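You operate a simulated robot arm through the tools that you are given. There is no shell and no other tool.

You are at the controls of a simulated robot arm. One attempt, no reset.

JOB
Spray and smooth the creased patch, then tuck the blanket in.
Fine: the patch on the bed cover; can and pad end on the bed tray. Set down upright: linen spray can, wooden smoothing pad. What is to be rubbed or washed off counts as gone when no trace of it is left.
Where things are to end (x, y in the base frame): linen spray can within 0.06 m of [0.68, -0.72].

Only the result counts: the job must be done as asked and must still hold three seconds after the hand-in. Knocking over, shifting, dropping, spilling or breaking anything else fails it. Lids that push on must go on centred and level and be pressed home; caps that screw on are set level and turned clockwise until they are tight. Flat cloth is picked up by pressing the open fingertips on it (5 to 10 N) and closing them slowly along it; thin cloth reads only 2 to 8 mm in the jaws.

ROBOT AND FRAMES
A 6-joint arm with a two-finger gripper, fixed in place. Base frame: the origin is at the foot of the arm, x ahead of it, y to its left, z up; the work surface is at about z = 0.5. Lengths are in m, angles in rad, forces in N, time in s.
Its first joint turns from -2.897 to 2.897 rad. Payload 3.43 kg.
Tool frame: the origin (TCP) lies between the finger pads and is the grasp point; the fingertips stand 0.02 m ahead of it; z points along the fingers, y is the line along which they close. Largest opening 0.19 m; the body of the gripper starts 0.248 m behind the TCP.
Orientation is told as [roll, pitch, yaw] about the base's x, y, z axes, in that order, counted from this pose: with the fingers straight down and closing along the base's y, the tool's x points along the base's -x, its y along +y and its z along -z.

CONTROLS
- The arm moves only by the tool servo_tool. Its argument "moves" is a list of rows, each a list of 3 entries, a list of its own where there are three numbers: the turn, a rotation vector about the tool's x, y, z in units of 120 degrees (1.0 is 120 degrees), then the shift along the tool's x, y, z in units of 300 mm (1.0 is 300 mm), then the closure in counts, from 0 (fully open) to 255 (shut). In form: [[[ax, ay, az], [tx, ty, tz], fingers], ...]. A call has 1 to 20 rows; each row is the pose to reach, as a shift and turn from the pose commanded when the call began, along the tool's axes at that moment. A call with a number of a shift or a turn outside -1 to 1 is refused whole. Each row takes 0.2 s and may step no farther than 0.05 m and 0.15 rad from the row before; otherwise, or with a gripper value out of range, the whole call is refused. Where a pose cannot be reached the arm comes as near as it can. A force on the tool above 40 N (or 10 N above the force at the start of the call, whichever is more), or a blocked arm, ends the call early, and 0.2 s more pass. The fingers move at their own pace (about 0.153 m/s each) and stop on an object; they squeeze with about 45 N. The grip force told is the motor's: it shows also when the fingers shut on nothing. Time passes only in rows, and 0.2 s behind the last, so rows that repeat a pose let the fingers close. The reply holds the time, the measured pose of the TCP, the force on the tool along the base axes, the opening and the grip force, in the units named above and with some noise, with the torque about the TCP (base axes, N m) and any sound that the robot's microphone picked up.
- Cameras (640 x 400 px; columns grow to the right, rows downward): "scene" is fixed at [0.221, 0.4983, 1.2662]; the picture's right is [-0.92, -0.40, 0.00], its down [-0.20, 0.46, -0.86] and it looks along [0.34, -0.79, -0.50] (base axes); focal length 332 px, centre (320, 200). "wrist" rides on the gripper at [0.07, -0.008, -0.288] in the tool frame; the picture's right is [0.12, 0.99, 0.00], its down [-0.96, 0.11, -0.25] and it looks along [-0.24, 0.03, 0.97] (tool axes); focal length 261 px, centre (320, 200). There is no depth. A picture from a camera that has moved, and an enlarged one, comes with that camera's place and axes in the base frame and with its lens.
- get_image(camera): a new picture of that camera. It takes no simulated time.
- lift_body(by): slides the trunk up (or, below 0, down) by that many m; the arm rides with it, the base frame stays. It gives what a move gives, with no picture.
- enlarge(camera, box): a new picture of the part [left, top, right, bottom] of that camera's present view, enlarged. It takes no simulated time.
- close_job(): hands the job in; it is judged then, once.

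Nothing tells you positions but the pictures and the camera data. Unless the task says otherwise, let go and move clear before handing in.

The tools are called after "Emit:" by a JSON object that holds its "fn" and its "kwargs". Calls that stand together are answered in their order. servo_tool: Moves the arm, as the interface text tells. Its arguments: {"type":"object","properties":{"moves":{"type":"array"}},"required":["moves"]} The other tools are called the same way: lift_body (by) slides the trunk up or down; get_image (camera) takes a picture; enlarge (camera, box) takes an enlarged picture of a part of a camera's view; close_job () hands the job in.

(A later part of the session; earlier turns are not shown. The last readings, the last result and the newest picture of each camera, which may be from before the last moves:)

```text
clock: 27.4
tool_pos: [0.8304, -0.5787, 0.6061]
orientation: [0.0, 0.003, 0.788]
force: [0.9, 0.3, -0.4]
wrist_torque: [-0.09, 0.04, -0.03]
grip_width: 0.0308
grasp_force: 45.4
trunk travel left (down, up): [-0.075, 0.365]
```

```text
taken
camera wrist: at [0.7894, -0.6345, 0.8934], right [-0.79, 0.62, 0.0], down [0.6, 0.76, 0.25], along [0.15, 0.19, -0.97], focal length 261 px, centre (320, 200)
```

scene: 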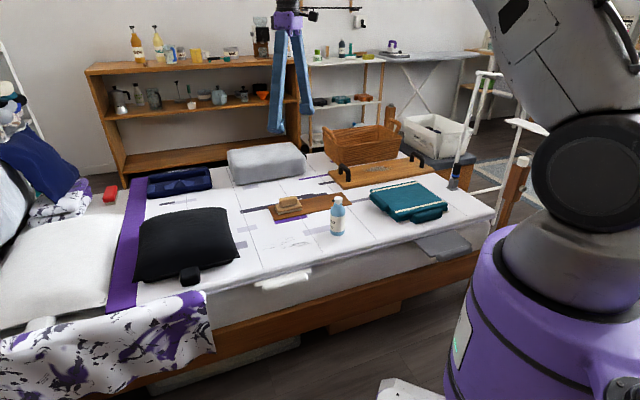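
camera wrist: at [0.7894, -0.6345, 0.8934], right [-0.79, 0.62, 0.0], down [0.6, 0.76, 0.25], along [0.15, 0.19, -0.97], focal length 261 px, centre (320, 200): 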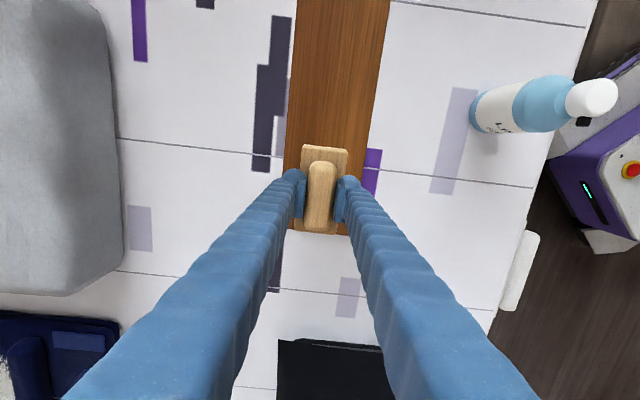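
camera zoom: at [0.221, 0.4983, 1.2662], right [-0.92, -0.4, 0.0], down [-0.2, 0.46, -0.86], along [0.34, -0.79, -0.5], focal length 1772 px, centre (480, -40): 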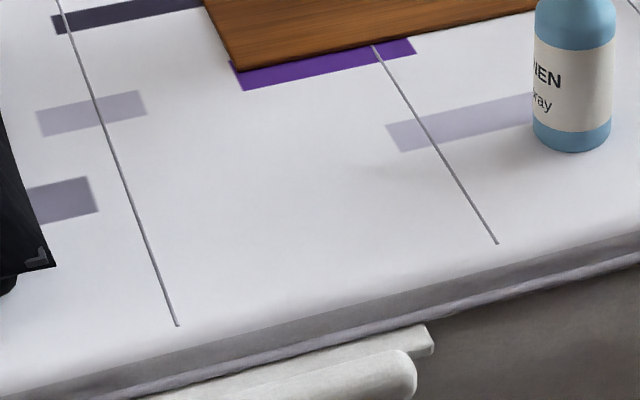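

Emit:
{"fn": "enlarge", "kwargs": {"camera": "scene", "box": [255, 230, 335, 270]}}

Emit:
{"fn": "enlarge", "kwargs": {"camera": "wrist", "box": [380, 160, 540, 320]}}

Emit:
{"fn": "enlarge", "kwargs": {"camera": "scene", "box": [250, 160, 330, 230]}}

```text
8.00 times, centred on (295, 250) of scene
camera zoom: at [0.221, 0.4983, 1.2662], right [-0.92, -0.4, 0.0], down [-0.2, 0.46, -0.86], along [0.34, -0.79, -0.5], focal length 2658 px, centre (520, -200)
```

zoom: 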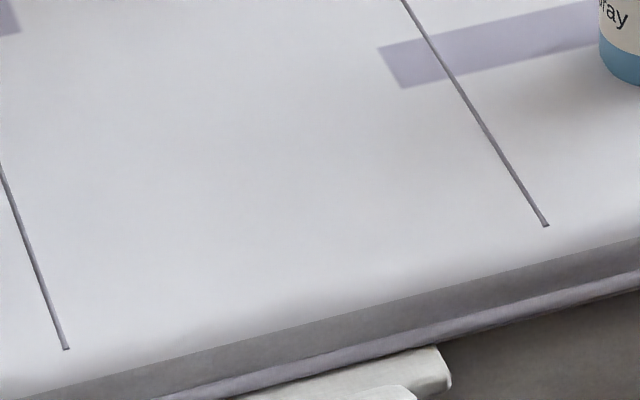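

```text
2.50 times, centred on (460, 240) of wrist
camera zoom: at [0.7894, -0.6345, 0.8934], right [-0.79, 0.62, 0.0], down [0.6, 0.76, 0.25], along [0.15, 0.19, -0.97], focal length 652 px, centre (-30, 100)
```

zoom: 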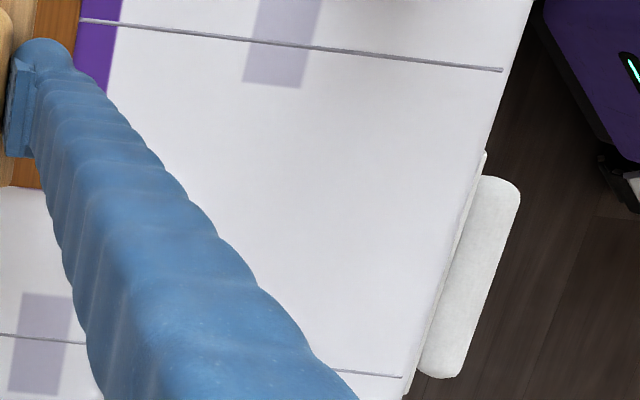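

```text
5.71 times, centred on (290, 195) of scene
camera zoom: at [0.221, 0.4983, 1.2662], right [-0.92, -0.4, 0.0], down [-0.2, 0.46, -0.86], along [0.34, -0.79, -0.5], focal length 1898 px, centre (491, 229)
```

zoom: 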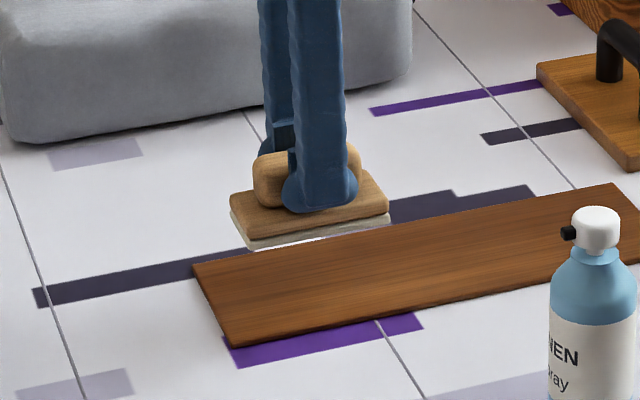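

The cover is clean. I'll lower the pad back onto its spot on the tray.

Emit:
{"fn": "servo_tool", "kwargs": {"moves": [[[0, 0, 0], [0, 0, 0.08], 255], [[0, 0, 0], [0, 0, 0.15], 255], [[0, 0, 0], [0, 0, 0.165], 255], [[0, 0, 0], [0, 0, 0.172], 255], [[0, 0, 0], [0, 0, 0.172], 255]]}}

```text
clock: 28.6
tool_pos: [0.8318, -0.5773, 0.5544]
orientation: [-0.001, 0.001, 0.787]
force: [-0.8, 0.0, -1.5]
wrist_torque: [0.04, 0.01, 0.01]
grip_width: 0.0307
grasp_force: 44.7
trunk travel left (down, up): [-0.075, 0.365]
```

Emit:
{"fn": "servo_tool", "kwargs": {"moves": [[[0, 0, 0], [0, 0, 0.003], 255], [[0, 0, 0], [0, 0, 0.006], 255], [[0, 0, 0], [0, 0, 0.006], 255]]}}

```text
clock: 29.4
tool_pos: [0.8324, -0.5781, 0.5532]
orientation: [0.0, -0.001, 0.786]
force: [-0.5, -1.2, 1.1]
wrist_torque: [0.11, -0.07, 0.05]
grip_width: 0.0308
grasp_force: 45.0
trunk travel left (down, up): [-0.075, 0.365]
```

Emit:
{"fn": "servo_tool", "kwargs": {"moves": [[[0, 0, 0], [0, 0, 0.003], 255], [[0, 0, 0], [0, 0, 0.003], 255]]}}

Emit:
{"fn": "enlarge", "kwargs": {"camera": "scene", "box": [250, 175, 330, 225]}}

```text
clock: 30.0
tool_pos: [0.8313, -0.5773, 0.554]
orientation: [-0.001, 0.0, 0.787]
force: [-2.4, 1.0, 6.8]
wrist_torque: [-0.02, 0.08, 0.0]
grip_width: 0.0305
grasp_force: 45.2
trunk travel left (down, up): [-0.075, 0.365]
```

```text
8.00 times, centred on (290, 200) of scene
camera zoom: at [0.221, 0.4983, 1.2662], right [-0.92, -0.4, 0.0], down [-0.2, 0.46, -0.86], along [0.34, -0.79, -0.5], focal length 2658 px, centre (560, 200)
```

zoom: 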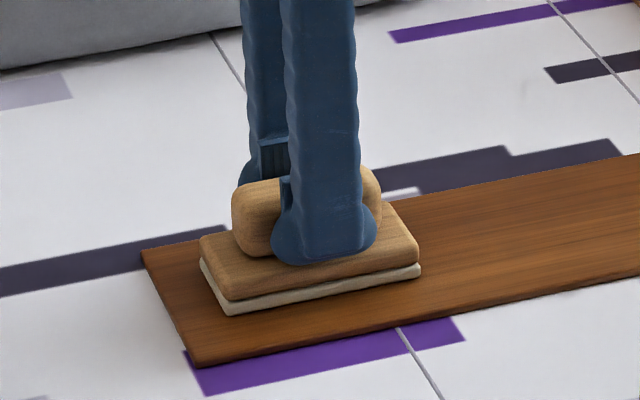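

The pad is resting on the tray (6.8 N). I'll open the fingers and lift straight off.

Emit:
{"fn": "servo_tool", "kwargs": {"moves": [[[0, 0, 0], [0, 0, -0.002], 190], [[0, 0, 0], [0, 0, -0.002], 130], [[0, 0, 0], [0, 0, -0.002], 130], [[0, 0, 0], [0, 0, -0.1], 130], [[0, 0, 0], [0, 0, -0.25], 130], [[0, 0, 0], [0, 0, -0.4], 130], [[0, 0, 0], [0, 0, -0.55], 130], [[0, 0, 0], [0, 0, -0.7], 130]]}}

Emit:
{"fn": "get_image", "kwargs": {"camera": "wrist"}}

Emit:
{"fn": "enlarge", "kwargs": {"camera": "scene", "box": [230, 175, 390, 275]}}

```text
clock: 31.8
tool_pos: [0.8286, -0.5785, 0.7625]
orientation: [0.001, 0.0, 0.787]
force: [-0.5, -0.4, 0.5]
wrist_torque: [0.07, 0.0, 0.0]
grip_width: 0.0931
grasp_force: 0.0
trunk travel left (down, up): [-0.075, 0.365]
```

```text
taken
camera wrist: at [0.7874, -0.6358, 1.05], right [-0.79, 0.62, 0.0], down [0.6, 0.76, 0.25], along [0.15, 0.2, -0.97], focal length 261 px, centre (320, 200)
```

wrist: 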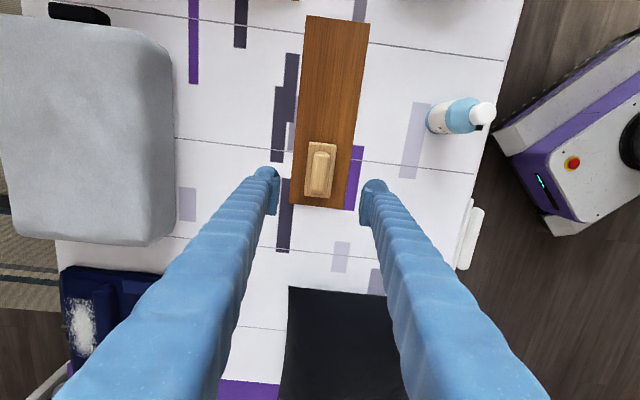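

```text
4.00 times, centred on (310, 225) of scene
camera zoom: at [0.221, 0.4983, 1.2662], right [-0.92, -0.4, 0.0], down [-0.2, 0.46, -0.86], along [0.34, -0.79, -0.5], focal length 1329 px, centre (360, 100)
```

zoom: 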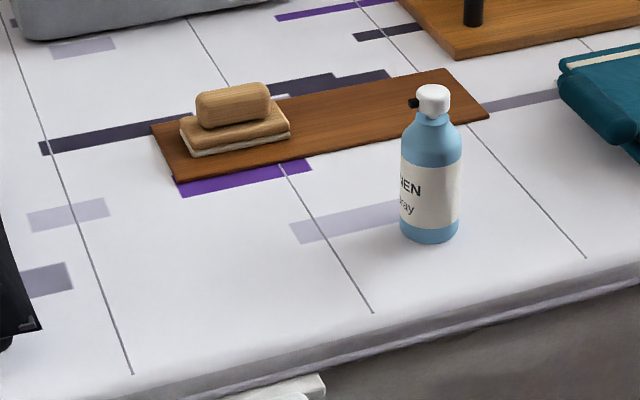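

The pad sits upright on the tray. Next I'll go above the can, keeping the 45° yaw so the fingers close across its body away from the nozzle.

Emit:
{"fn": "servo_tool", "kwargs": {"moves": [[[0, 0, 0], [0.0728, 0.126, 0], 94], [[0, 0, 0], [0.1456, 0.2519, 0], 94], [[0, 0, 0], [0.2183, 0.3779, 0], 94], [[0, 0, 0], [0.2911, 0.5038, 0], 94], [[0, 0, 0], [0.3639, 0.6298, 0], 94], [[0, 0, 0], [0.4367, 0.7557, 0], 94], [[0, 0, 0], [0.4367, 0.7557, 0], 94]]}}

Emit:
{"fn": "enlarge", "kwargs": {"camera": "wrist", "box": [240, 100, 400, 240]}}

Emit:
{"fn": "enlarge", "kwargs": {"camera": "scene", "box": [290, 150, 390, 250]}}

```text
clock: 33.4
tool_pos: [0.5777, -0.51, 0.7638]
orientation: [0.001, -0.001, 0.787]
force: [-0.5, -0.2, 0.6]
wrist_torque: [0.0, -0.07, -0.04]
grip_width: 0.1197
grasp_force: 0.1
trunk travel left (down, up): [-0.075, 0.365]
```

```text
2.86 times, centred on (320, 170) of wrist
camera zoom: at [0.5359, -0.5664, 1.0517], right [-0.79, 0.62, 0.0], down [0.6, 0.76, 0.25], along [0.15, 0.19, -0.97], focal length 745 px, centre (320, 286)
```

zoom: 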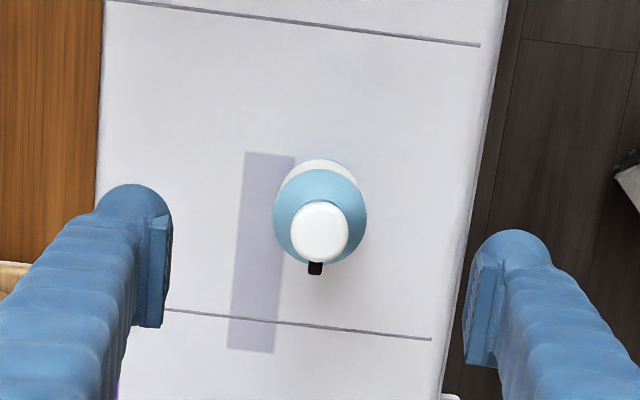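

```text
4.00 times, centred on (340, 200) of scene
camera zoom: at [0.221, 0.4983, 1.2662], right [-0.92, -0.4, 0.0], down [-0.2, 0.46, -0.86], along [0.34, -0.79, -0.5], focal length 1329 px, centre (240, 200)
```

zoom: 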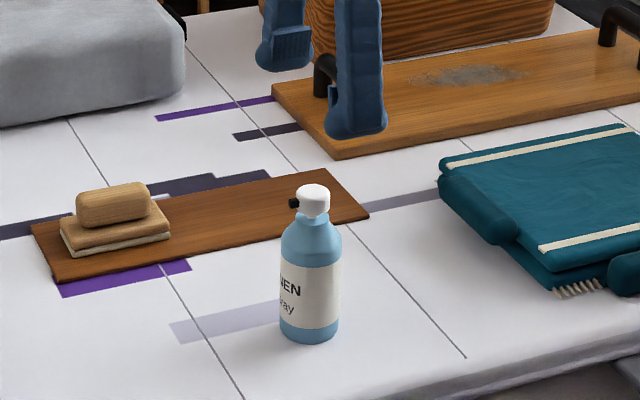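

The can is centred between the fingers, so I'll descend and grasp its body.

Emit:
{"fn": "servo_tool", "kwargs": {"moves": [[[0, 0, 0], [0, 0, 0.14], 94], [[0, 0, 0], [0, 0, 0.28], 94], [[0, 0, 0], [0, 0, 0.42], 94], [[0, 0, 0], [0, 0, 0.56], 94], [[0, 0, 0], [0, 0, 0.685], 94], [[0, 0, 0], [0, 0, 0.685], 130], [[0, 0, 0], [0, 0, 0.685], 170], [[0, 0, 0], [0, 0, 0.685], 210], [[0, 0, 0], [0, 0, 0.685], 255], [[0, 0, 0], [0, 0, 0.685], 255], [[0, 0, 0], [0, 0, 0.685], 255]]}}

Emit:
{"fn": "enlarge", "kwargs": {"camera": "scene", "box": [290, 150, 390, 250]}}

```text
clock: 35.8
tool_pos: [0.577, -0.5097, 0.5571]
orientation: [0.0, 0.001, 0.785]
force: [-0.6, 0.0, 0.0]
wrist_torque: [0.0, 0.02, -0.04]
grip_width: 0.0564
grasp_force: 44.9
trunk travel left (down, up): [-0.075, 0.365]
```

```text
4.00 times, centred on (340, 200) of scene
camera zoom: at [0.221, 0.4983, 1.2662], right [-0.92, -0.4, 0.0], down [-0.2, 0.46, -0.86], along [0.34, -0.79, -0.5], focal length 1329 px, centre (240, 200)
```

zoom: 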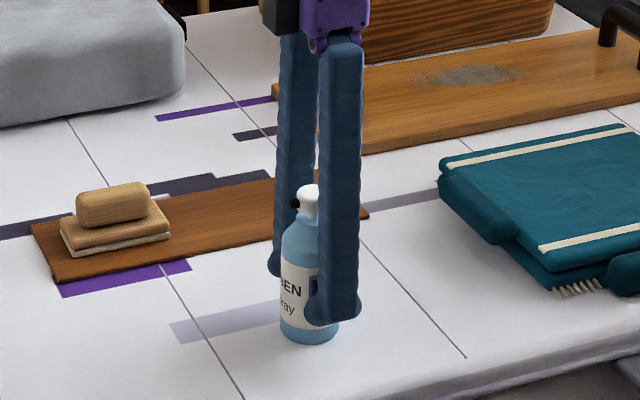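

The can is gripped (0.056 m). I'll lift it and carry it upright over its spot on the tray at (0.68, -0.72).

Emit:
{"fn": "servo_tool", "kwargs": {"moves": [[[0, 0, 0], [0, 0, -0.08], 255], [[0, 0, 0], [0, 0, -0.1667], 255], [[0, 0, 0], [0.0424, -0.1228, -0.1667], 255], [[0, 0, 0], [0.0848, -0.2455, -0.1667], 255], [[0, 0, 0], [0.1272, -0.3683, -0.1667], 255], [[0, 0, 0], [0.1695, -0.491, -0.1667], 255], [[0, 0, 0], [0.2119, -0.6138, -0.1667], 255], [[0, 0, 0], [0.2543, -0.7365, -0.1667], 255], [[0, 0, 0], [0.2543, -0.7365, -0.1], 255], [[0, 0, 0], [0.2543, -0.7365, -0.05], 255], [[0, 0, 0], [0.2543, -0.7365, -0.033], 255], [[0, 0, 0], [0.2543, -0.7365, -0.033], 255]]}}

Emit:
{"fn": "enlarge", "kwargs": {"camera": "scene", "box": [270, 150, 390, 230]}}

Emit:
{"fn": "get_image", "kwargs": {"camera": "wrist"}}

```text
clock: 38.4
tool_pos: [0.6811, -0.7199, 0.5676]
orientation: [0.002, 0.001, 0.788]
force: [-0.1, -0.5, -4.0]
wrist_torque: [0.02, 0.01, 0.03]
grip_width: 0.0567
grasp_force: 44.4
trunk travel left (down, up): [-0.075, 0.365]
```

```text
5.00 times, centred on (330, 190) of scene
camera zoom: at [0.221, 0.4983, 1.2662], right [-0.92, -0.4, 0.0], down [-0.2, 0.46, -0.86], along [0.34, -0.79, -0.5], focal length 1661 px, centre (270, 250)
```

zoom: 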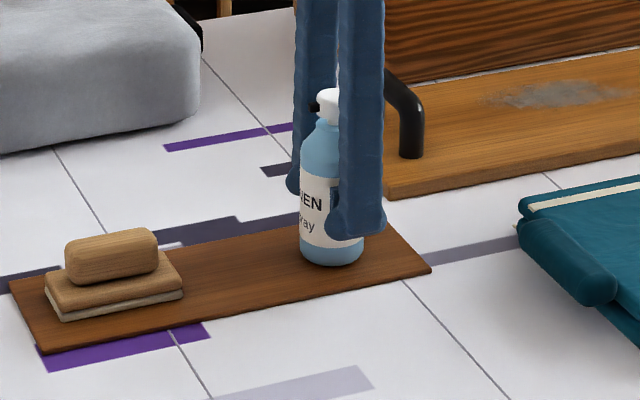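

```text
taken
camera wrist: at [0.6388, -0.7763, 0.8547], right [-0.79, 0.62, 0.0], down [0.6, 0.76, 0.25], along [0.15, 0.2, -0.97], focal length 261 px, centre (320, 200)
```

wrist: 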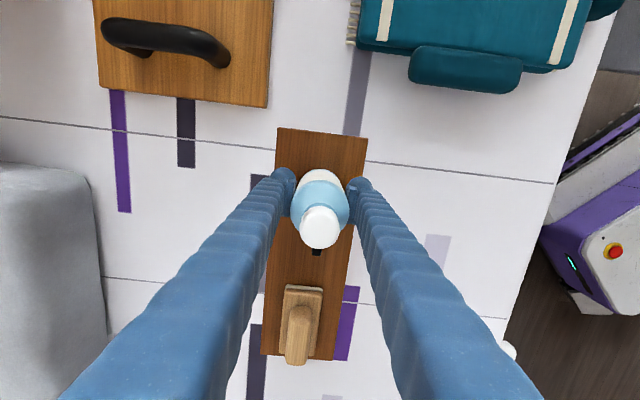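

Emit:
{"fn": "servo_tool", "kwargs": {"moves": [[[0, 0, 0], [0, 0, 0.004], 255], [[0, 0, 0], [0, 0, 0.008], 255], [[0, 0, 0], [0, 0, 0.008], 255]]}}

```text
clock: 39.2
tool_pos: [0.681, -0.7193, 0.5646]
orientation: [0.002, -0.001, 0.787]
force: [-0.3, -0.2, -3.3]
wrist_torque: [0.0, 0.0, -0.01]
grip_width: 0.0569
grasp_force: 44.8
trunk travel left (down, up): [-0.075, 0.365]
```

Emit:
{"fn": "servo_tool", "kwargs": {"moves": [[[0, 0, 0], [0, 0, 0.003], 255], [[0, 0, 0], [0, 0, 0.006], 255], [[0, 0, 0], [0, 0, 0.006], 255]]}}

```text
clock: 40.0
tool_pos: [0.6806, -0.7194, 0.5631]
orientation: [0.0, 0.001, 0.787]
force: [0.6, -1.5, 0.1]
wrist_torque: [0.01, -0.01, -0.03]
grip_width: 0.057
grasp_force: 45.1
trunk travel left (down, up): [-0.075, 0.365]
```

Emit:
{"fn": "servo_tool", "kwargs": {"moves": [[[0, 0, 0], [0, 0, 0.002], 255], [[0, 0, 0], [0, 0, 0.002], 255]]}}

```text
clock: 40.6
tool_pos: [0.6809, -0.7194, 0.5633]
orientation: [-0.001, 0.001, 0.788]
force: [1.6, -1.8, 3.9]
wrist_torque: [0.02, -0.04, -0.01]
grip_width: 0.0567
grasp_force: 45.1
trunk travel left (down, up): [-0.075, 0.365]
```

The can is now supported by the tray. I'll open slowly and rise straight up.

Emit:
{"fn": "servo_tool", "kwargs": {"moves": [[[0, 0, 0], [0, 0, 0], 165], [[0, 0, 0], [0, 0, 0], 140], [[0, 0, 0], [0, 0, 0], 110], [[0, 0, 0], [0, 0, 0], 94], [[0, 0, 0], [0, 0, -0.1], 94], [[0, 0, 0], [0, 0, -0.24], 94], [[0, 0, 0], [0, 0, -0.38], 94], [[0, 0, 0], [0, 0, -0.52], 94], [[0, 0, 0], [0, 0, -0.66], 94], [[0, 0, 0], [0, 0, -0.8], 94]]}}

Emit:
{"fn": "get_image", "kwargs": {"camera": "wrist"}}

Emit:
{"fn": "get_image", "kwargs": {"camera": "scene"}}

Emit:
{"fn": "enlarge", "kwargs": {"camera": "scene", "box": [270, 150, 390, 230]}}

```text
clock: 42.8
tool_pos: [0.6819, -0.7177, 0.8054]
orientation: [0.002, 0.0, 0.788]
force: [0.9, 0.8, 0.0]
wrist_torque: [0.06, 0.02, -0.01]
grip_width: 0.12
grasp_force: 0.2
trunk travel left (down, up): [-0.075, 0.365]
```

```text
taken
camera wrist: at [0.6396, -0.7754, 1.0925], right [-0.79, 0.62, 0.0], down [0.6, 0.76, 0.25], along [0.15, 0.2, -0.97], focal length 261 px, centre (320, 200)
```

wrist: 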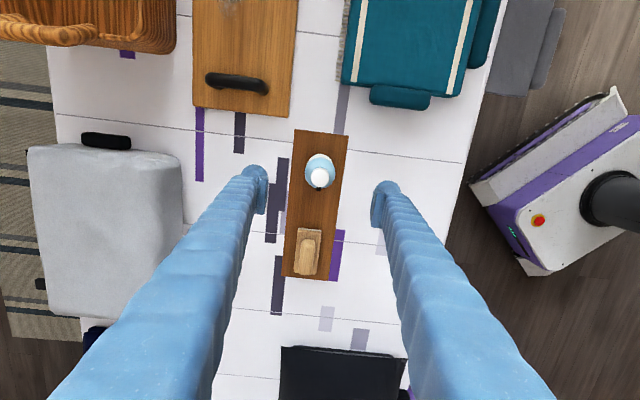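

```text
taken
```

scene: 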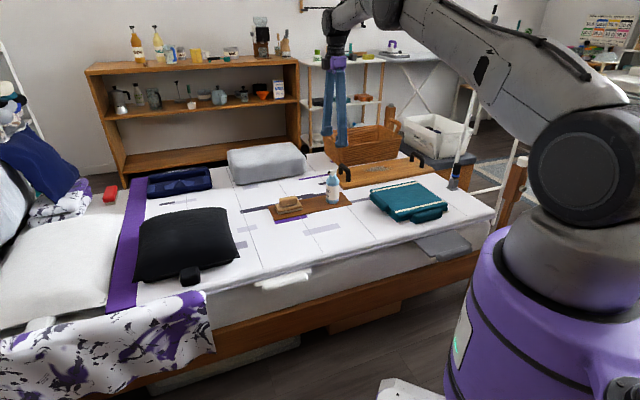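

```text
5.00 times, centred on (330, 190) of scene
camera zoom: at [0.221, 0.4983, 1.2662], right [-0.92, -0.4, 0.0], down [-0.2, 0.46, -0.86], along [0.34, -0.79, -0.5], focal length 1661 px, centre (270, 250)
```

zoom: 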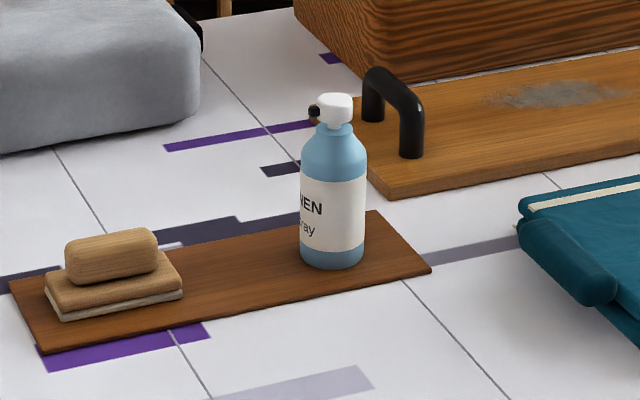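

Can and pad both stand upright on the tray and the patch is clear. Next I'll inspect the untucked grey blanket flap near (0.15, -0.62) from above.

Emit:
{"fn": "servo_tool", "kwargs": {"moves": [[[0, 0, 0], [0.0842, 0.1167, 0], 0], [[0, 0, 0], [0.1683, 0.2333, 0], 0], [[0, 0, 0], [0.2525, 0.35, 0], 0], [[0, 0, 0], [0.3367, 0.4667, 0], 0], [[0, 0, 0], [0.4208, 0.5833, 0], 0], [[0, 0, 0], [0.505, 0.7, 0], 0]]}}

Emit:
{"fn": "servo_tool", "kwargs": {"moves": [[[0, 0, 0], [0.0842, 0.1167, 0], 0], [[0, 0, 0], [0.1683, 0.2333, 0], 0], [[0, 0, 0], [0.2525, 0.35, 0], 0], [[0, 0, 0], [0.3367, 0.4667, 0], 0], [[0, 0, 0], [0.4208, 0.5833, 0], 0], [[0, 0, 0], [0.505, 0.7, 0], 0], [[0, 0, 0], [0.505, 0.7, 0], 0]]}}

Emit:
{"fn": "get_image", "kwargs": {"camera": "wrist"}}

Emit:
{"fn": "get_image", "kwargs": {"camera": "scene"}}

```text
clock: 44.2
tool_pos: [0.4245, -0.6789, 0.8054]
orientation: [0.001, -0.001, 0.787]
force: [-0.3, -0.2, -0.7]
wrist_torque: [0.03, 0.01, 0.01]
grip_width: 0.1898
grasp_force: 0.1
trunk travel left (down, up): [-0.075, 0.365]
```

```text
clock: 45.8
tool_pos: [0.1696, -0.6374, 0.8057]
orientation: [0.001, 0.001, 0.785]
force: [-0.9, -0.3, -0.1]
wrist_torque: [-0.05, -0.08, -0.01]
grip_width: 0.1901
grasp_force: 0.1
trunk travel left (down, up): [-0.075, 0.365]
```

```text
taken
camera wrist: at [0.1269, -0.693, 1.0935], right [-0.79, 0.62, 0.0], down [0.6, 0.76, 0.25], along [0.15, 0.19, -0.97], focal length 261 px, centre (320, 200)
```

wrist: 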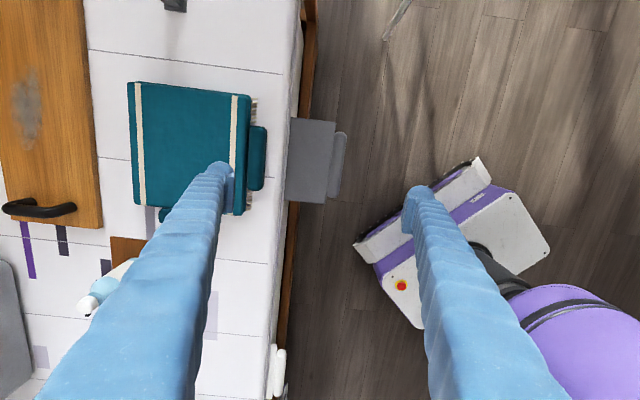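

```text
taken
```

scene: 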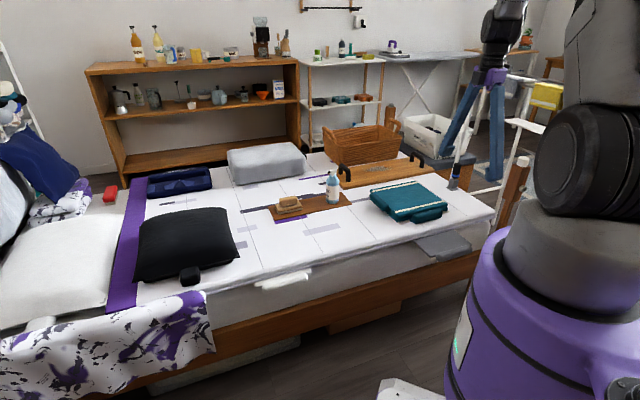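

Emit:
{"fn": "enlarge", "kwargs": {"camera": "wrist", "box": [230, 90, 380, 220]}}

Emit:
{"fn": "enlarge", "kwargs": {"camera": "scene", "box": [400, 215, 490, 275]}}

Emit:
{"fn": "enlarge", "kwargs": {"camera": "scene", "box": [360, 170, 470, 240]}}

```text
3.08 times, centred on (305, 155) of wrist
camera zoom: at [0.1269, -0.693, 1.0935], right [-0.79, 0.62, 0.0], down [0.6, 0.76, 0.25], along [0.15, 0.19, -0.97], focal length 802 px, centre (366, 338)
```

zoom: 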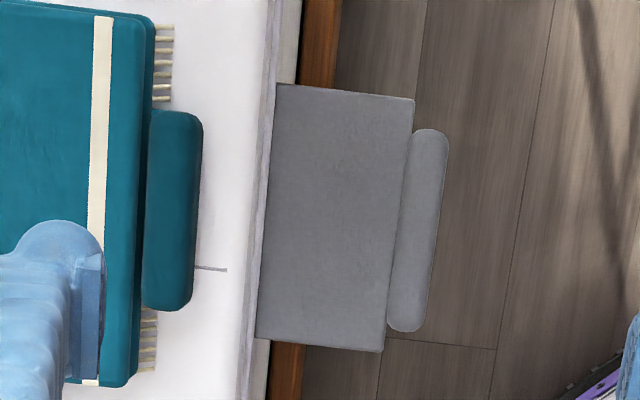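

```text
6.67 times, centred on (445, 245) of scene
camera zoom: at [0.221, 0.4983, 1.2662], right [-0.92, -0.4, 0.0], down [-0.2, 0.46, -0.86], along [0.34, -0.79, -0.5], focal length 2215 px, centre (-513, -100)
```

zoom: 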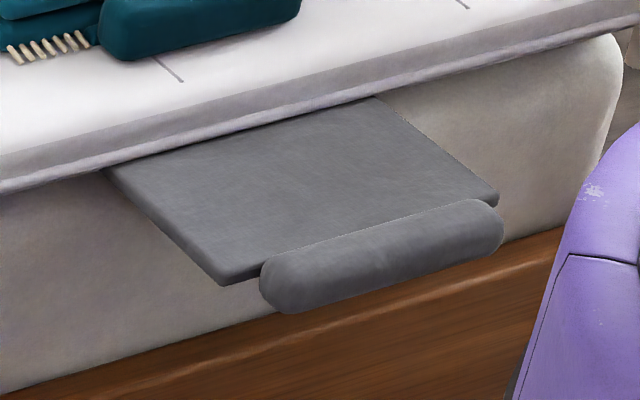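

```text
5.71 times, centred on (415, 205) of scene
camera zoom: at [0.221, 0.4983, 1.2662], right [-0.92, -0.4, 0.0], down [-0.2, 0.46, -0.86], along [0.34, -0.79, -0.5], focal length 1898 px, centre (-223, 171)
```

zoom: 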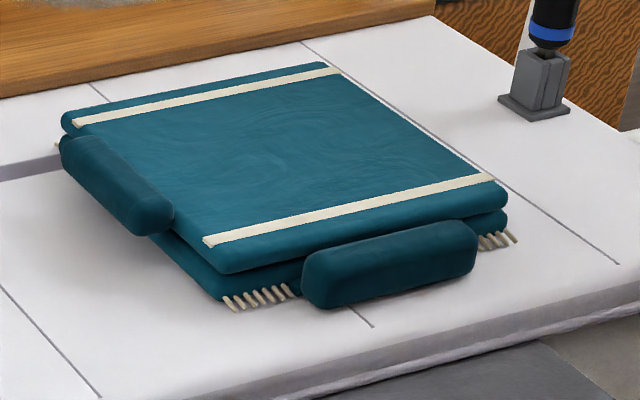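

The grey flap's roll is centred near s=-0.336 along the bed (about (0.139, -0.612), z≈0.46), some 0.09 m farther out than the tucked white one. I'll shut the fingers, go outside the roll and descend beside it.

Emit:
{"fn": "servo_tool", "kwargs": {"moves": [[[0, 0, 0], [0, 0.12, 0], 255], [[0, 0, 0], [0, 0.24, 0], 255], [[0, 0, 0], [0, 0.333, 0], 255], [[0, 0, 0], [0, 0.333, 0.15], 255], [[0, 0, 0], [0, 0.333, 0.3], 255], [[0, 0, 0], [0, 0.333, 0.45], 255], [[0, 0, 0], [0, 0.333, 0.6], 255], [[0, 0, 0], [0, 0.333, 0.667], 255], [[0, 0, 0], [0, 0.333, 0.667], 255]]}}

Emit:
{"fn": "get_image", "kwargs": {"camera": "wrist"}}

Emit:
{"fn": "enlarge", "kwargs": {"camera": "scene", "box": [390, 180, 510, 280]}}

```text
clock: 47.8
tool_pos: [0.1007, -0.5689, 0.6047]
orientation: [0.001, 0.001, 0.785]
force: [-0.2, -0.3, -0.4]
wrist_torque: [0.06, 0.02, -0.01]
grip_width: 0.0
grasp_force: 34.4
trunk travel left (down, up): [-0.075, 0.365]
```

```text
taken
camera wrist: at [0.0575, -0.6257, 0.8921], right [-0.79, 0.62, 0.0], down [0.6, 0.76, 0.25], along [0.15, 0.2, -0.97], focal length 261 px, centre (320, 200)
```

wrist: 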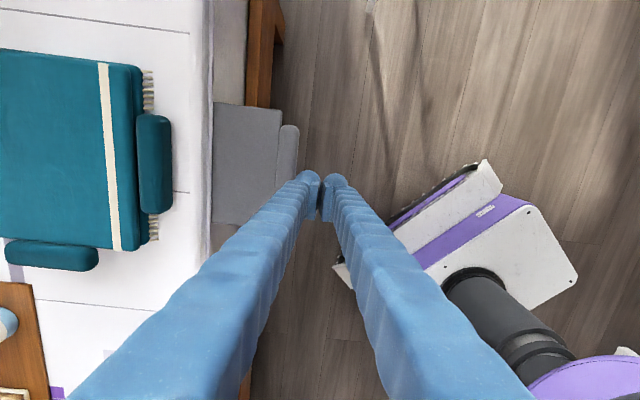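

```text
4.00 times, centred on (450, 230) of scene
camera zoom: at [0.221, 0.4983, 1.2662], right [-0.92, -0.4, 0.0], down [-0.2, 0.46, -0.86], along [0.34, -0.79, -0.5], focal length 1329 px, centre (-200, 80)
```

zoom: 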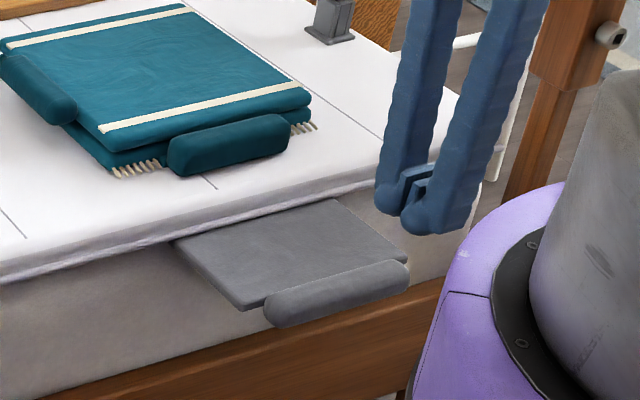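

Emit:
{"fn": "servo_tool", "kwargs": {"moves": [[[0, 0, 0], [0, 0, 0.12], 255], [[0, 0, 0], [0, 0, 0.24], 255], [[0, 0, 0], [0, 0, 0.36], 255], [[0, 0, 0], [0, 0, 0.477], 255], [[0, 0, 0], [0, 0, 0.477], 255]]}}

Emit:
{"fn": "enlarge", "kwargs": {"camera": "wrist", "box": [220, 80, 380, 220]}}

Emit:
{"fn": "enlarge", "kwargs": {"camera": "scene", "box": [390, 180, 510, 280]}}

```text
clock: 49.0
tool_pos: [0.0942, -0.5674, 0.4618]
orientation: [0.001, 0.0, 0.787]
force: [0.1, 0.1, 0.5]
wrist_torque: [0.06, 0.0, -0.02]
grip_width: 0.0
grasp_force: 34.5
trunk travel left (down, up): [-0.075, 0.365]
```

```text
2.86 times, centred on (300, 150) of wrist
camera zoom: at [0.0521, -0.6239, 0.7497], right [-0.79, 0.62, 0.0], down [0.6, 0.76, 0.25], along [0.15, 0.19, -0.97], focal length 745 px, centre (377, 343)
```

zoom: 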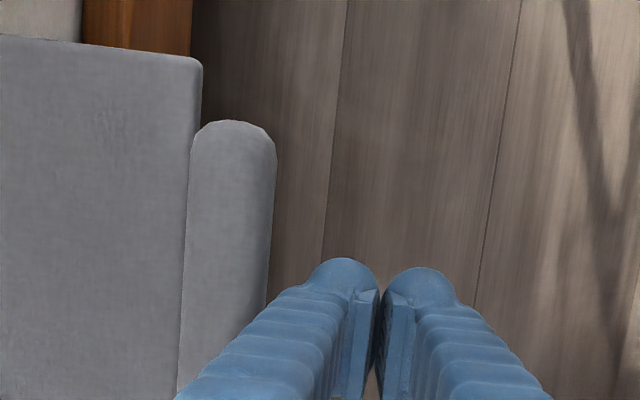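

```text
4.00 times, centred on (450, 230) of scene
camera zoom: at [0.221, 0.4983, 1.2662], right [-0.92, -0.4, 0.0], down [-0.2, 0.46, -0.86], along [0.34, -0.79, -0.5], focal length 1329 px, centre (-200, 80)
```

zoom: 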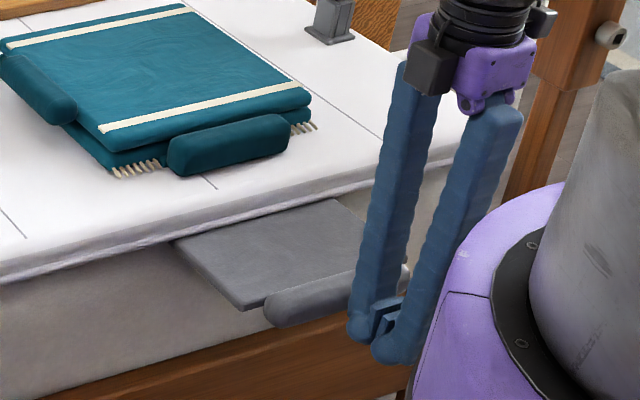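

The shut fingers are beside the roll at its height. I'll start pushing inward in small steps.

Emit:
{"fn": "servo_tool", "kwargs": {"moves": [[[0, 0, 0], [0, -0.03, 0], 255], [[0, 0, 0], [0, -0.06, 0], 255], [[0, 0, 0], [0, -0.08, 0], 255], [[0, 0, 0], [0, -0.1, 0], 255], [[0, 0, 0], [0, -0.12, 0], 255]]}}

Emit:
{"fn": "enlarge", "kwargs": {"camera": "wrist", "box": [220, 80, 380, 220]}}

Emit:
{"fn": "enlarge", "kwargs": {"camera": "scene", "box": [390, 180, 510, 280]}}

```text
clock: 50.2
tool_pos: [0.1222, -0.5913, 0.4604]
orientation: [0.001, -0.001, 0.785]
force: [0.9, -0.2, 0.2]
wrist_torque: [0.03, 0.0, 0.0]
grip_width: 0.0001
grasp_force: 34.2
trunk travel left (down, up): [-0.075, 0.365]
```

```text
2.86 times, centred on (300, 150) of wrist
camera zoom: at [0.0797, -0.6477, 0.7489], right [-0.79, 0.62, 0.0], down [0.6, 0.76, 0.25], along [0.15, 0.2, -0.97], focal length 745 px, centre (377, 343)
```

zoom: 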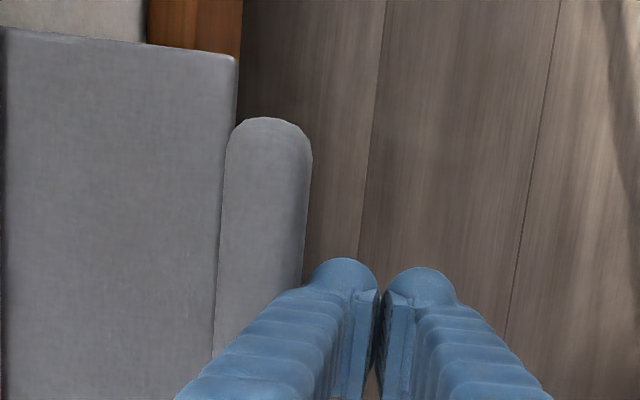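

```text
4.00 times, centred on (450, 230) of scene
camera zoom: at [0.221, 0.4983, 1.2662], right [-0.92, -0.4, 0.0], down [-0.2, 0.46, -0.86], along [0.34, -0.79, -0.5], focal length 1329 px, centre (-200, 80)
```

zoom: 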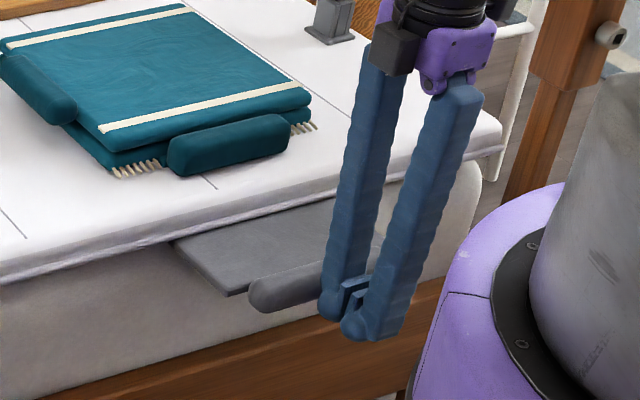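

The flap is sliding in with almost no resistance. I'll keep pushing gently.

Emit:
{"fn": "servo_tool", "kwargs": {"moves": [[[0, 0, 0], [0, -0.03, 0], 255], [[0, 0, 0], [0, -0.06, 0], 255], [[0, 0, 0], [0, -0.09, 0], 255], [[0, 0, 0], [0, -0.12, 0], 255], [[0, 0, 0], [0, -0.15, 0], 255]]}}

Emit:
{"fn": "enlarge", "kwargs": {"camera": "wrist", "box": [220, 80, 380, 220]}}

Emit:
{"fn": "enlarge", "kwargs": {"camera": "scene", "box": [390, 180, 510, 280]}}

```text
clock: 51.4
tool_pos: [0.1557, -0.6237, 0.4587]
orientation: [0.0, -0.001, 0.787]
force: [-0.6, -0.3, 0.1]
wrist_torque: [-0.01, -0.01, 0.0]
grip_width: 0.0
grasp_force: 34.7
trunk travel left (down, up): [-0.075, 0.365]
```

```text
2.86 times, centred on (300, 150) of wrist
camera zoom: at [0.1134, -0.6792, 0.7473], right [-0.79, 0.62, 0.0], down [0.6, 0.76, 0.25], along [0.15, 0.19, -0.97], focal length 745 px, centre (377, 343)
```

zoom: 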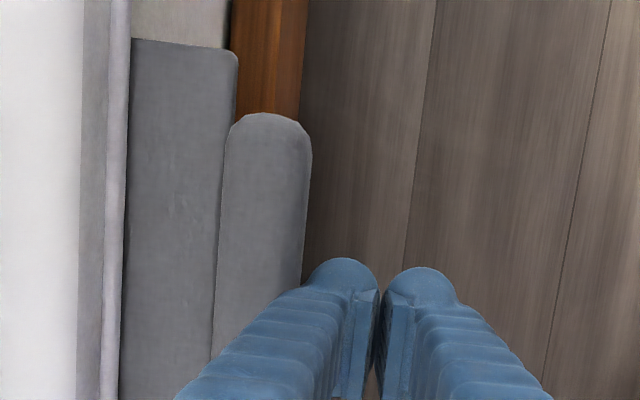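

```text
4.00 times, centred on (450, 230) of scene
camera zoom: at [0.221, 0.4983, 1.2662], right [-0.92, -0.4, 0.0], down [-0.2, 0.46, -0.86], along [0.34, -0.79, -0.5], focal length 1329 px, centre (-200, 80)
```

zoom: 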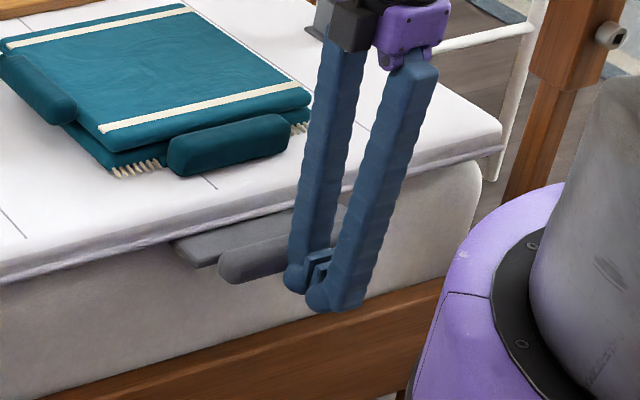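

Emit:
{"fn": "servo_tool", "kwargs": {"moves": [[[0, 0, 0], [0, -0.025, 0], 255], [[0, 0, 0], [0, -0.05, 0], 255], [[0, 0, 0], [0, -0.07, 0], 255], [[0, 0, 0], [0, -0.085, 0], 255], [[0, 0, 0], [0, -0.1, 0], 255]]}}

Emit:
{"fn": "enlarge", "kwargs": {"camera": "wrist", "box": [220, 80, 380, 220]}}

Emit:
{"fn": "enlarge", "kwargs": {"camera": "scene", "box": [390, 180, 510, 280]}}

```text
clock: 52.4
tool_pos: [0.1677, -0.6351, 0.4588]
orientation: [0.007, -0.008, 0.785]
force: [-9.4, 4.6, 3.7]
wrist_torque: [-0.11, -0.29, 0.06]
grip_width: 0.0
grasp_force: 34.6
trunk travel left (down, up): [-0.075, 0.365]
stopped in row 4: the force on the tool passed its limit at 47 N (the readings are from after the stop); the commanded pose is now the measured one
```

```text
2.86 times, centred on (300, 150) of wrist
camera zoom: at [0.1254, -0.6943, 0.7466], right [-0.78, 0.62, 0.01], down [0.6, 0.76, 0.25], along [0.15, 0.2, -0.97], focal length 745 px, centre (377, 343)
```

zoom: 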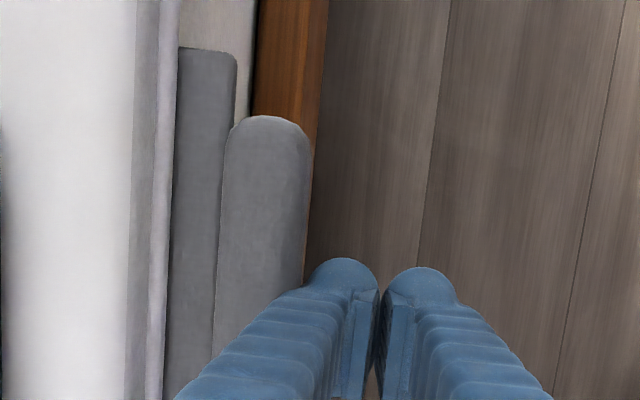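

```text
4.00 times, centred on (450, 230) of scene
camera zoom: at [0.221, 0.4983, 1.2662], right [-0.92, -0.4, 0.0], down [-0.2, 0.46, -0.86], along [0.34, -0.79, -0.5], focal length 1329 px, centre (-200, 80)
```

zoom: 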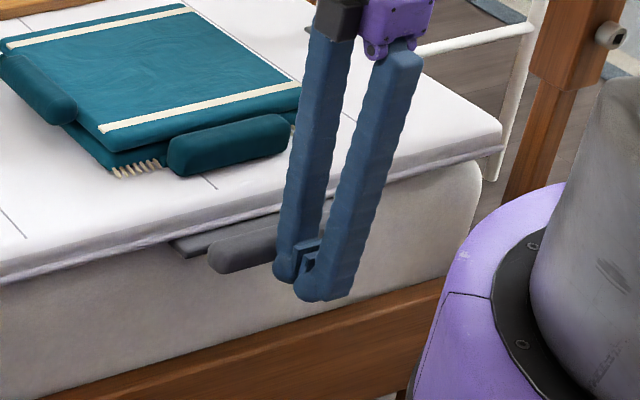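

The push met a firm stop with about 2 cm of the flap still showing, just like the tucked white one. I'll back off and compare the two.

Emit:
{"fn": "servo_tool", "kwargs": {"moves": [[[0, 0, 0], [0, 0.03, 0], 255], [[0, 0, 0], [0, 0.1, 0], 255], [[0, 0, 0], [0, 0.2, 0], 255], [[0, 0, 0], [0, 0.2, -0.13], 255], [[0, 0, 0], [0, 0.2, -0.26], 255], [[0, 0, 0], [0, 0.2, -0.4], 255], [[0, 0, 0], [0, 0.2, -0.55], 255], [[0, 0, 0], [0, 0.2, -0.7], 255], [[0, 0, 0], [0, 0.2, -0.85], 255], [[0, 0, 0], [0, 0.2, -1.0], 255]]}}

Emit:
{"fn": "get_image", "kwargs": {"camera": "wrist"}}

Emit:
{"fn": "enlarge", "kwargs": {"camera": "scene", "box": [390, 190, 490, 270]}}

Emit:
{"fn": "enlarge", "kwargs": {"camera": "scene", "box": [230, 240, 330, 320]}}

```text
clock: 54.6
tool_pos: [0.1224, -0.5978, 0.7547]
orientation: [0.007, -0.005, 0.783]
force: [0.3, -1.2, 0.1]
wrist_torque: [0.08, 0.01, 0.01]
grip_width: 0.0002
grasp_force: 34.4
trunk travel left (down, up): [-0.075, 0.365]
```

```text
taken
camera wrist: at [0.0803, -0.6566, 1.0424], right [-0.79, 0.62, 0.01], down [0.6, 0.76, 0.25], along [0.15, 0.2, -0.97], focal length 261 px, centre (320, 200)
```

wrist: 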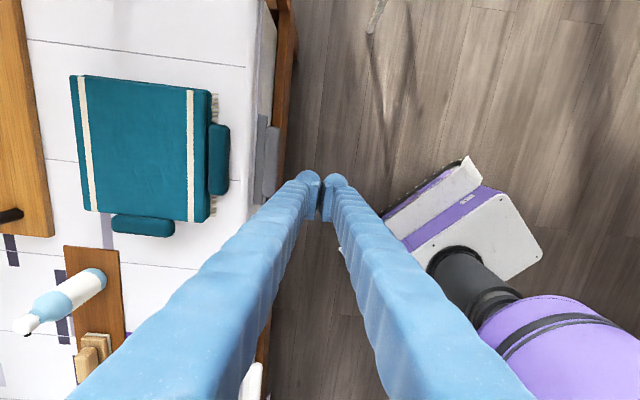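

```text
5.00 times, centred on (440, 230) of scene
camera zoom: at [0.221, 0.4983, 1.2662], right [-0.92, -0.4, 0.0], down [-0.2, 0.46, -0.86], along [0.34, -0.79, -0.5], focal length 1661 px, centre (-280, 50)
```

zoom: 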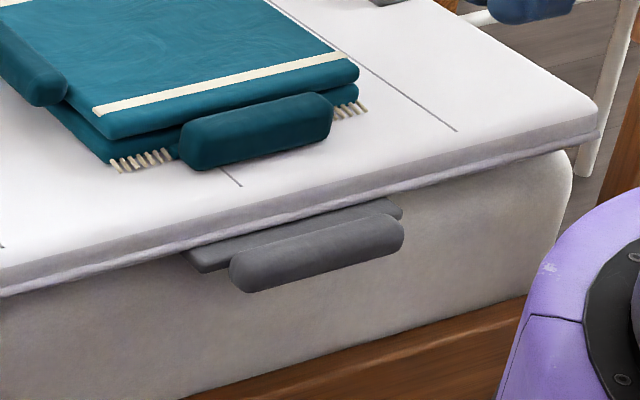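

```text
5.00 times, centred on (280, 280) of scene
camera zoom: at [0.221, 0.4983, 1.2662], right [-0.92, -0.4, 0.0], down [-0.2, 0.46, -0.86], along [0.34, -0.79, -0.5], focal length 1661 px, centre (520, -200)
```

zoom: 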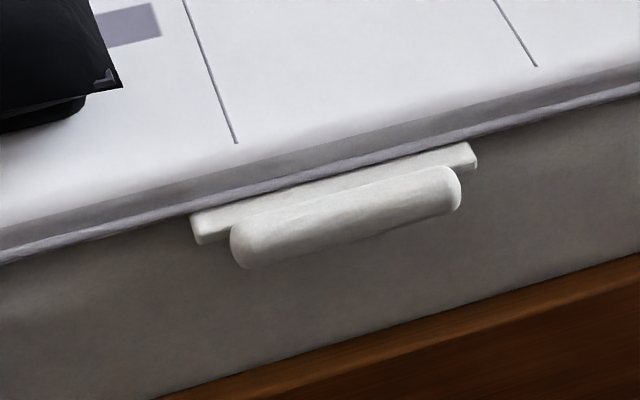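

Emit:
{"fn": "enlarge", "kwargs": {"camera": "wrist", "box": [220, 100, 320, 200]}}

Emit:
{"fn": "enlarge", "kwargs": {"camera": "wrist", "box": [210, 300, 310, 400]}}

```text
4.00 times, centred on (270, 150) of wrist
camera zoom: at [0.0803, -0.6566, 1.0424], right [-0.79, 0.62, 0.01], down [0.6, 0.76, 0.25], along [0.15, 0.2, -0.97], focal length 1043 px, centre (520, 400)
```

zoom: 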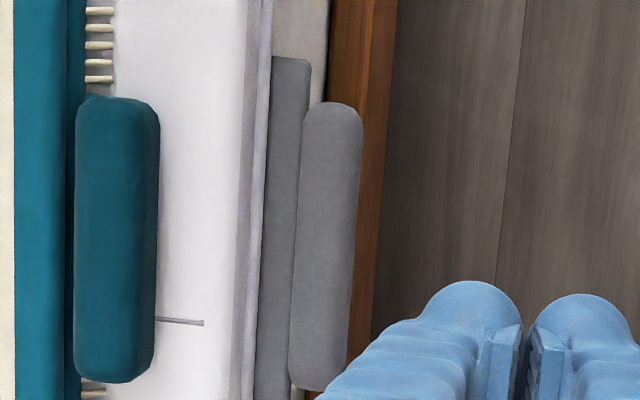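

```text
4.00 times, centred on (260, 350) of wrist
camera zoom: at [0.0803, -0.6566, 1.0424], right [-0.79, 0.62, 0.01], down [0.6, 0.76, 0.25], along [0.15, 0.2, -0.97], focal length 1043 px, centre (560, -400)
```

zoom: 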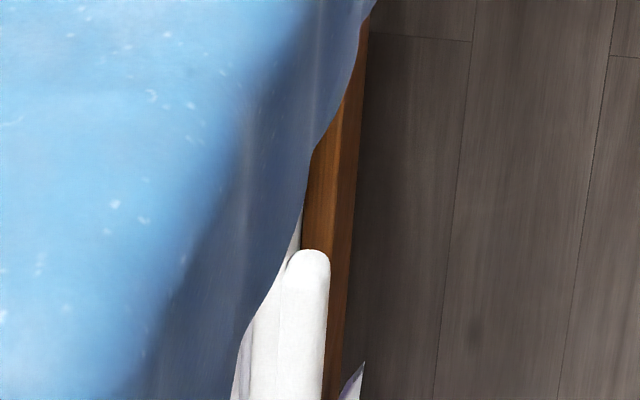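

The grey flap's roll now sits at the same depth as the tucked white one (n≈-0.62 for both), so it is fully in. Before handing in, I'll bring the wrist camera over the patch for a close check.

Emit:
{"fn": "servo_tool", "kwargs": {"moves": [[[0, 0, 0], [-0.13, 0, -0.05], 255], [[0, 0, 0], [-0.27, -0.03, -0.1], 255], [[0, 0, 0], [-0.41, -0.06, -0.15], 255], [[0, 0, 0], [-0.55, -0.09, -0.15], 255], [[0, 0, 0], [-0.69, -0.12, -0.15], 255], [[0, 0, 0], [-0.83, -0.1667, -0.15], 255]]}}

Emit:
{"fn": "servo_tool", "kwargs": {"moves": [[[0, 0, 0], [-0.13, 0, 0], 255], [[0, 0, 0], [-0.27, -0.03, 0], 255], [[0, 0, 0], [-0.41, -0.06, 0], 255], [[0, 0, 0], [-0.55, -0.09, 0], 255], [[0, 0, 0], [-0.69, -0.12, 0], 255], [[0, 0, 0], [-0.83, -0.1667, 0], 255], [[0, 0, 0], [-0.83, -0.1667, 0], 255]]}}

Emit:
{"fn": "get_image", "kwargs": {"camera": "wrist"}}

Emit:
{"fn": "get_image", "kwargs": {"camera": "scene"}}

```text
clock: 56.0
tool_pos: [0.3383, -0.4557, 0.801]
orientation: [0.008, -0.004, 0.784]
force: [-0.1, -0.5, -0.1]
wrist_torque: [0.03, -0.05, -0.01]
grip_width: 0.0001
grasp_force: 34.8
trunk travel left (down, up): [-0.075, 0.365]
```

```text
clock: 57.6
tool_pos: [0.5485, -0.3135, 0.8061]
orientation: [0.007, -0.003, 0.784]
force: [0.4, 0.3, 0.2]
wrist_torque: [-0.06, 0.07, -0.03]
grip_width: 0.0
grasp_force: 34.4
trunk travel left (down, up): [-0.075, 0.365]
```

```text
taken
camera wrist: at [0.5071, -0.3712, 1.0932], right [-0.79, 0.62, 0.01], down [0.6, 0.76, 0.25], along [0.15, 0.2, -0.97], focal length 261 px, centre (320, 200)
```

wrist: 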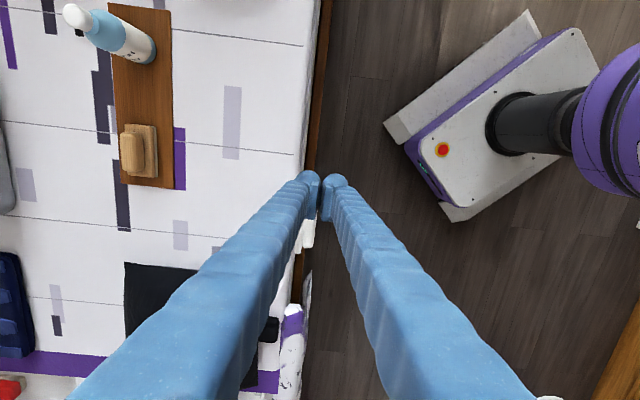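

```text
taken
```

scene: 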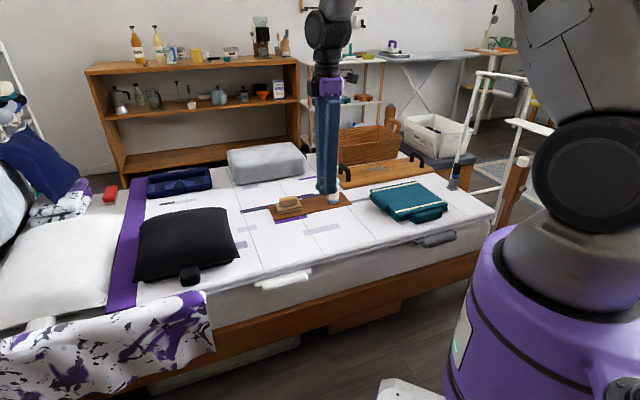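

Emit:
{"fn": "enlarge", "kwargs": {"camera": "wrist", "box": [190, 130, 310, 250]}}

Emit:
{"fn": "enlarge", "kwargs": {"camera": "scene", "box": [240, 220, 340, 280]}}

Emit:
{"fn": "enlarge", "kwargs": {"camera": "wrist", "box": [50, 0, 210, 200]}}

Emit:
{"fn": "enlarge", "kwargs": {"camera": "scene", "box": [390, 190, 490, 270]}}

```text
3.33 times, centred on (250, 190) of wrist
camera zoom: at [0.5071, -0.3712, 1.0932], right [-0.79, 0.62, 0.01], down [0.6, 0.76, 0.25], along [0.15, 0.2, -0.97], focal length 869 px, centre (553, 233)
```

zoom: 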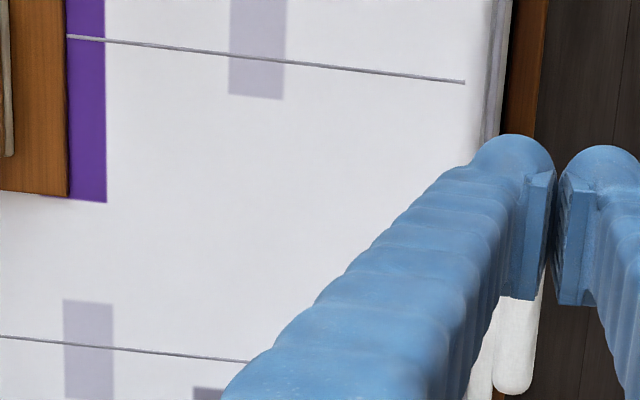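

```text
6.40 times, centred on (290, 250) of scene
camera zoom: at [0.221, 0.4983, 1.2662], right [-0.92, -0.4, 0.0], down [-0.2, 0.46, -0.86], along [0.34, -0.79, -0.5], focal length 2126 px, centre (512, -120)
```

zoom: 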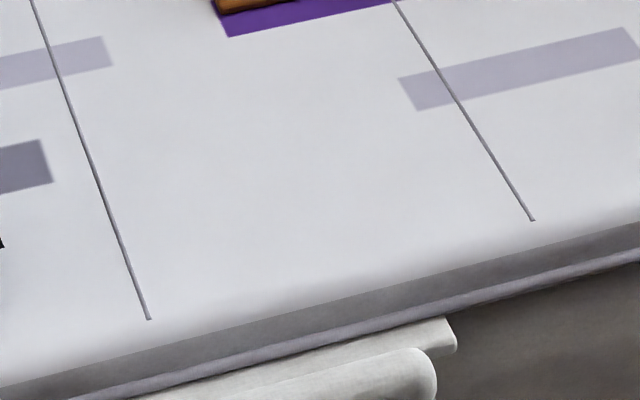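

```text
2.00 times, centred on (130, 100) of wrist
camera zoom: at [0.5071, -0.3712, 1.0932], right [-0.79, 0.62, 0.01], down [0.6, 0.76, 0.25], along [0.15, 0.2, -0.97], focal length 521 px, centre (700, 400)
```

zoom: 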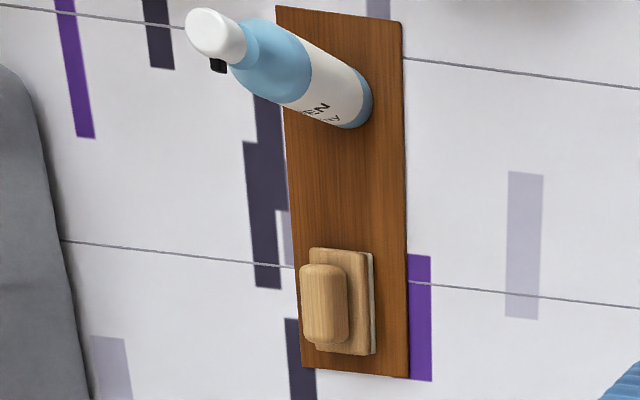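

```text
5.00 times, centred on (440, 230) of scene
camera zoom: at [0.221, 0.4983, 1.2662], right [-0.92, -0.4, 0.0], down [-0.2, 0.46, -0.86], along [0.34, -0.79, -0.5], focal length 1661 px, centre (-280, 50)
```

zoom: 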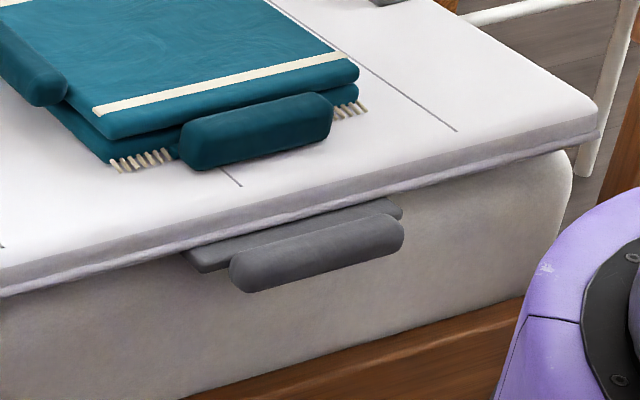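

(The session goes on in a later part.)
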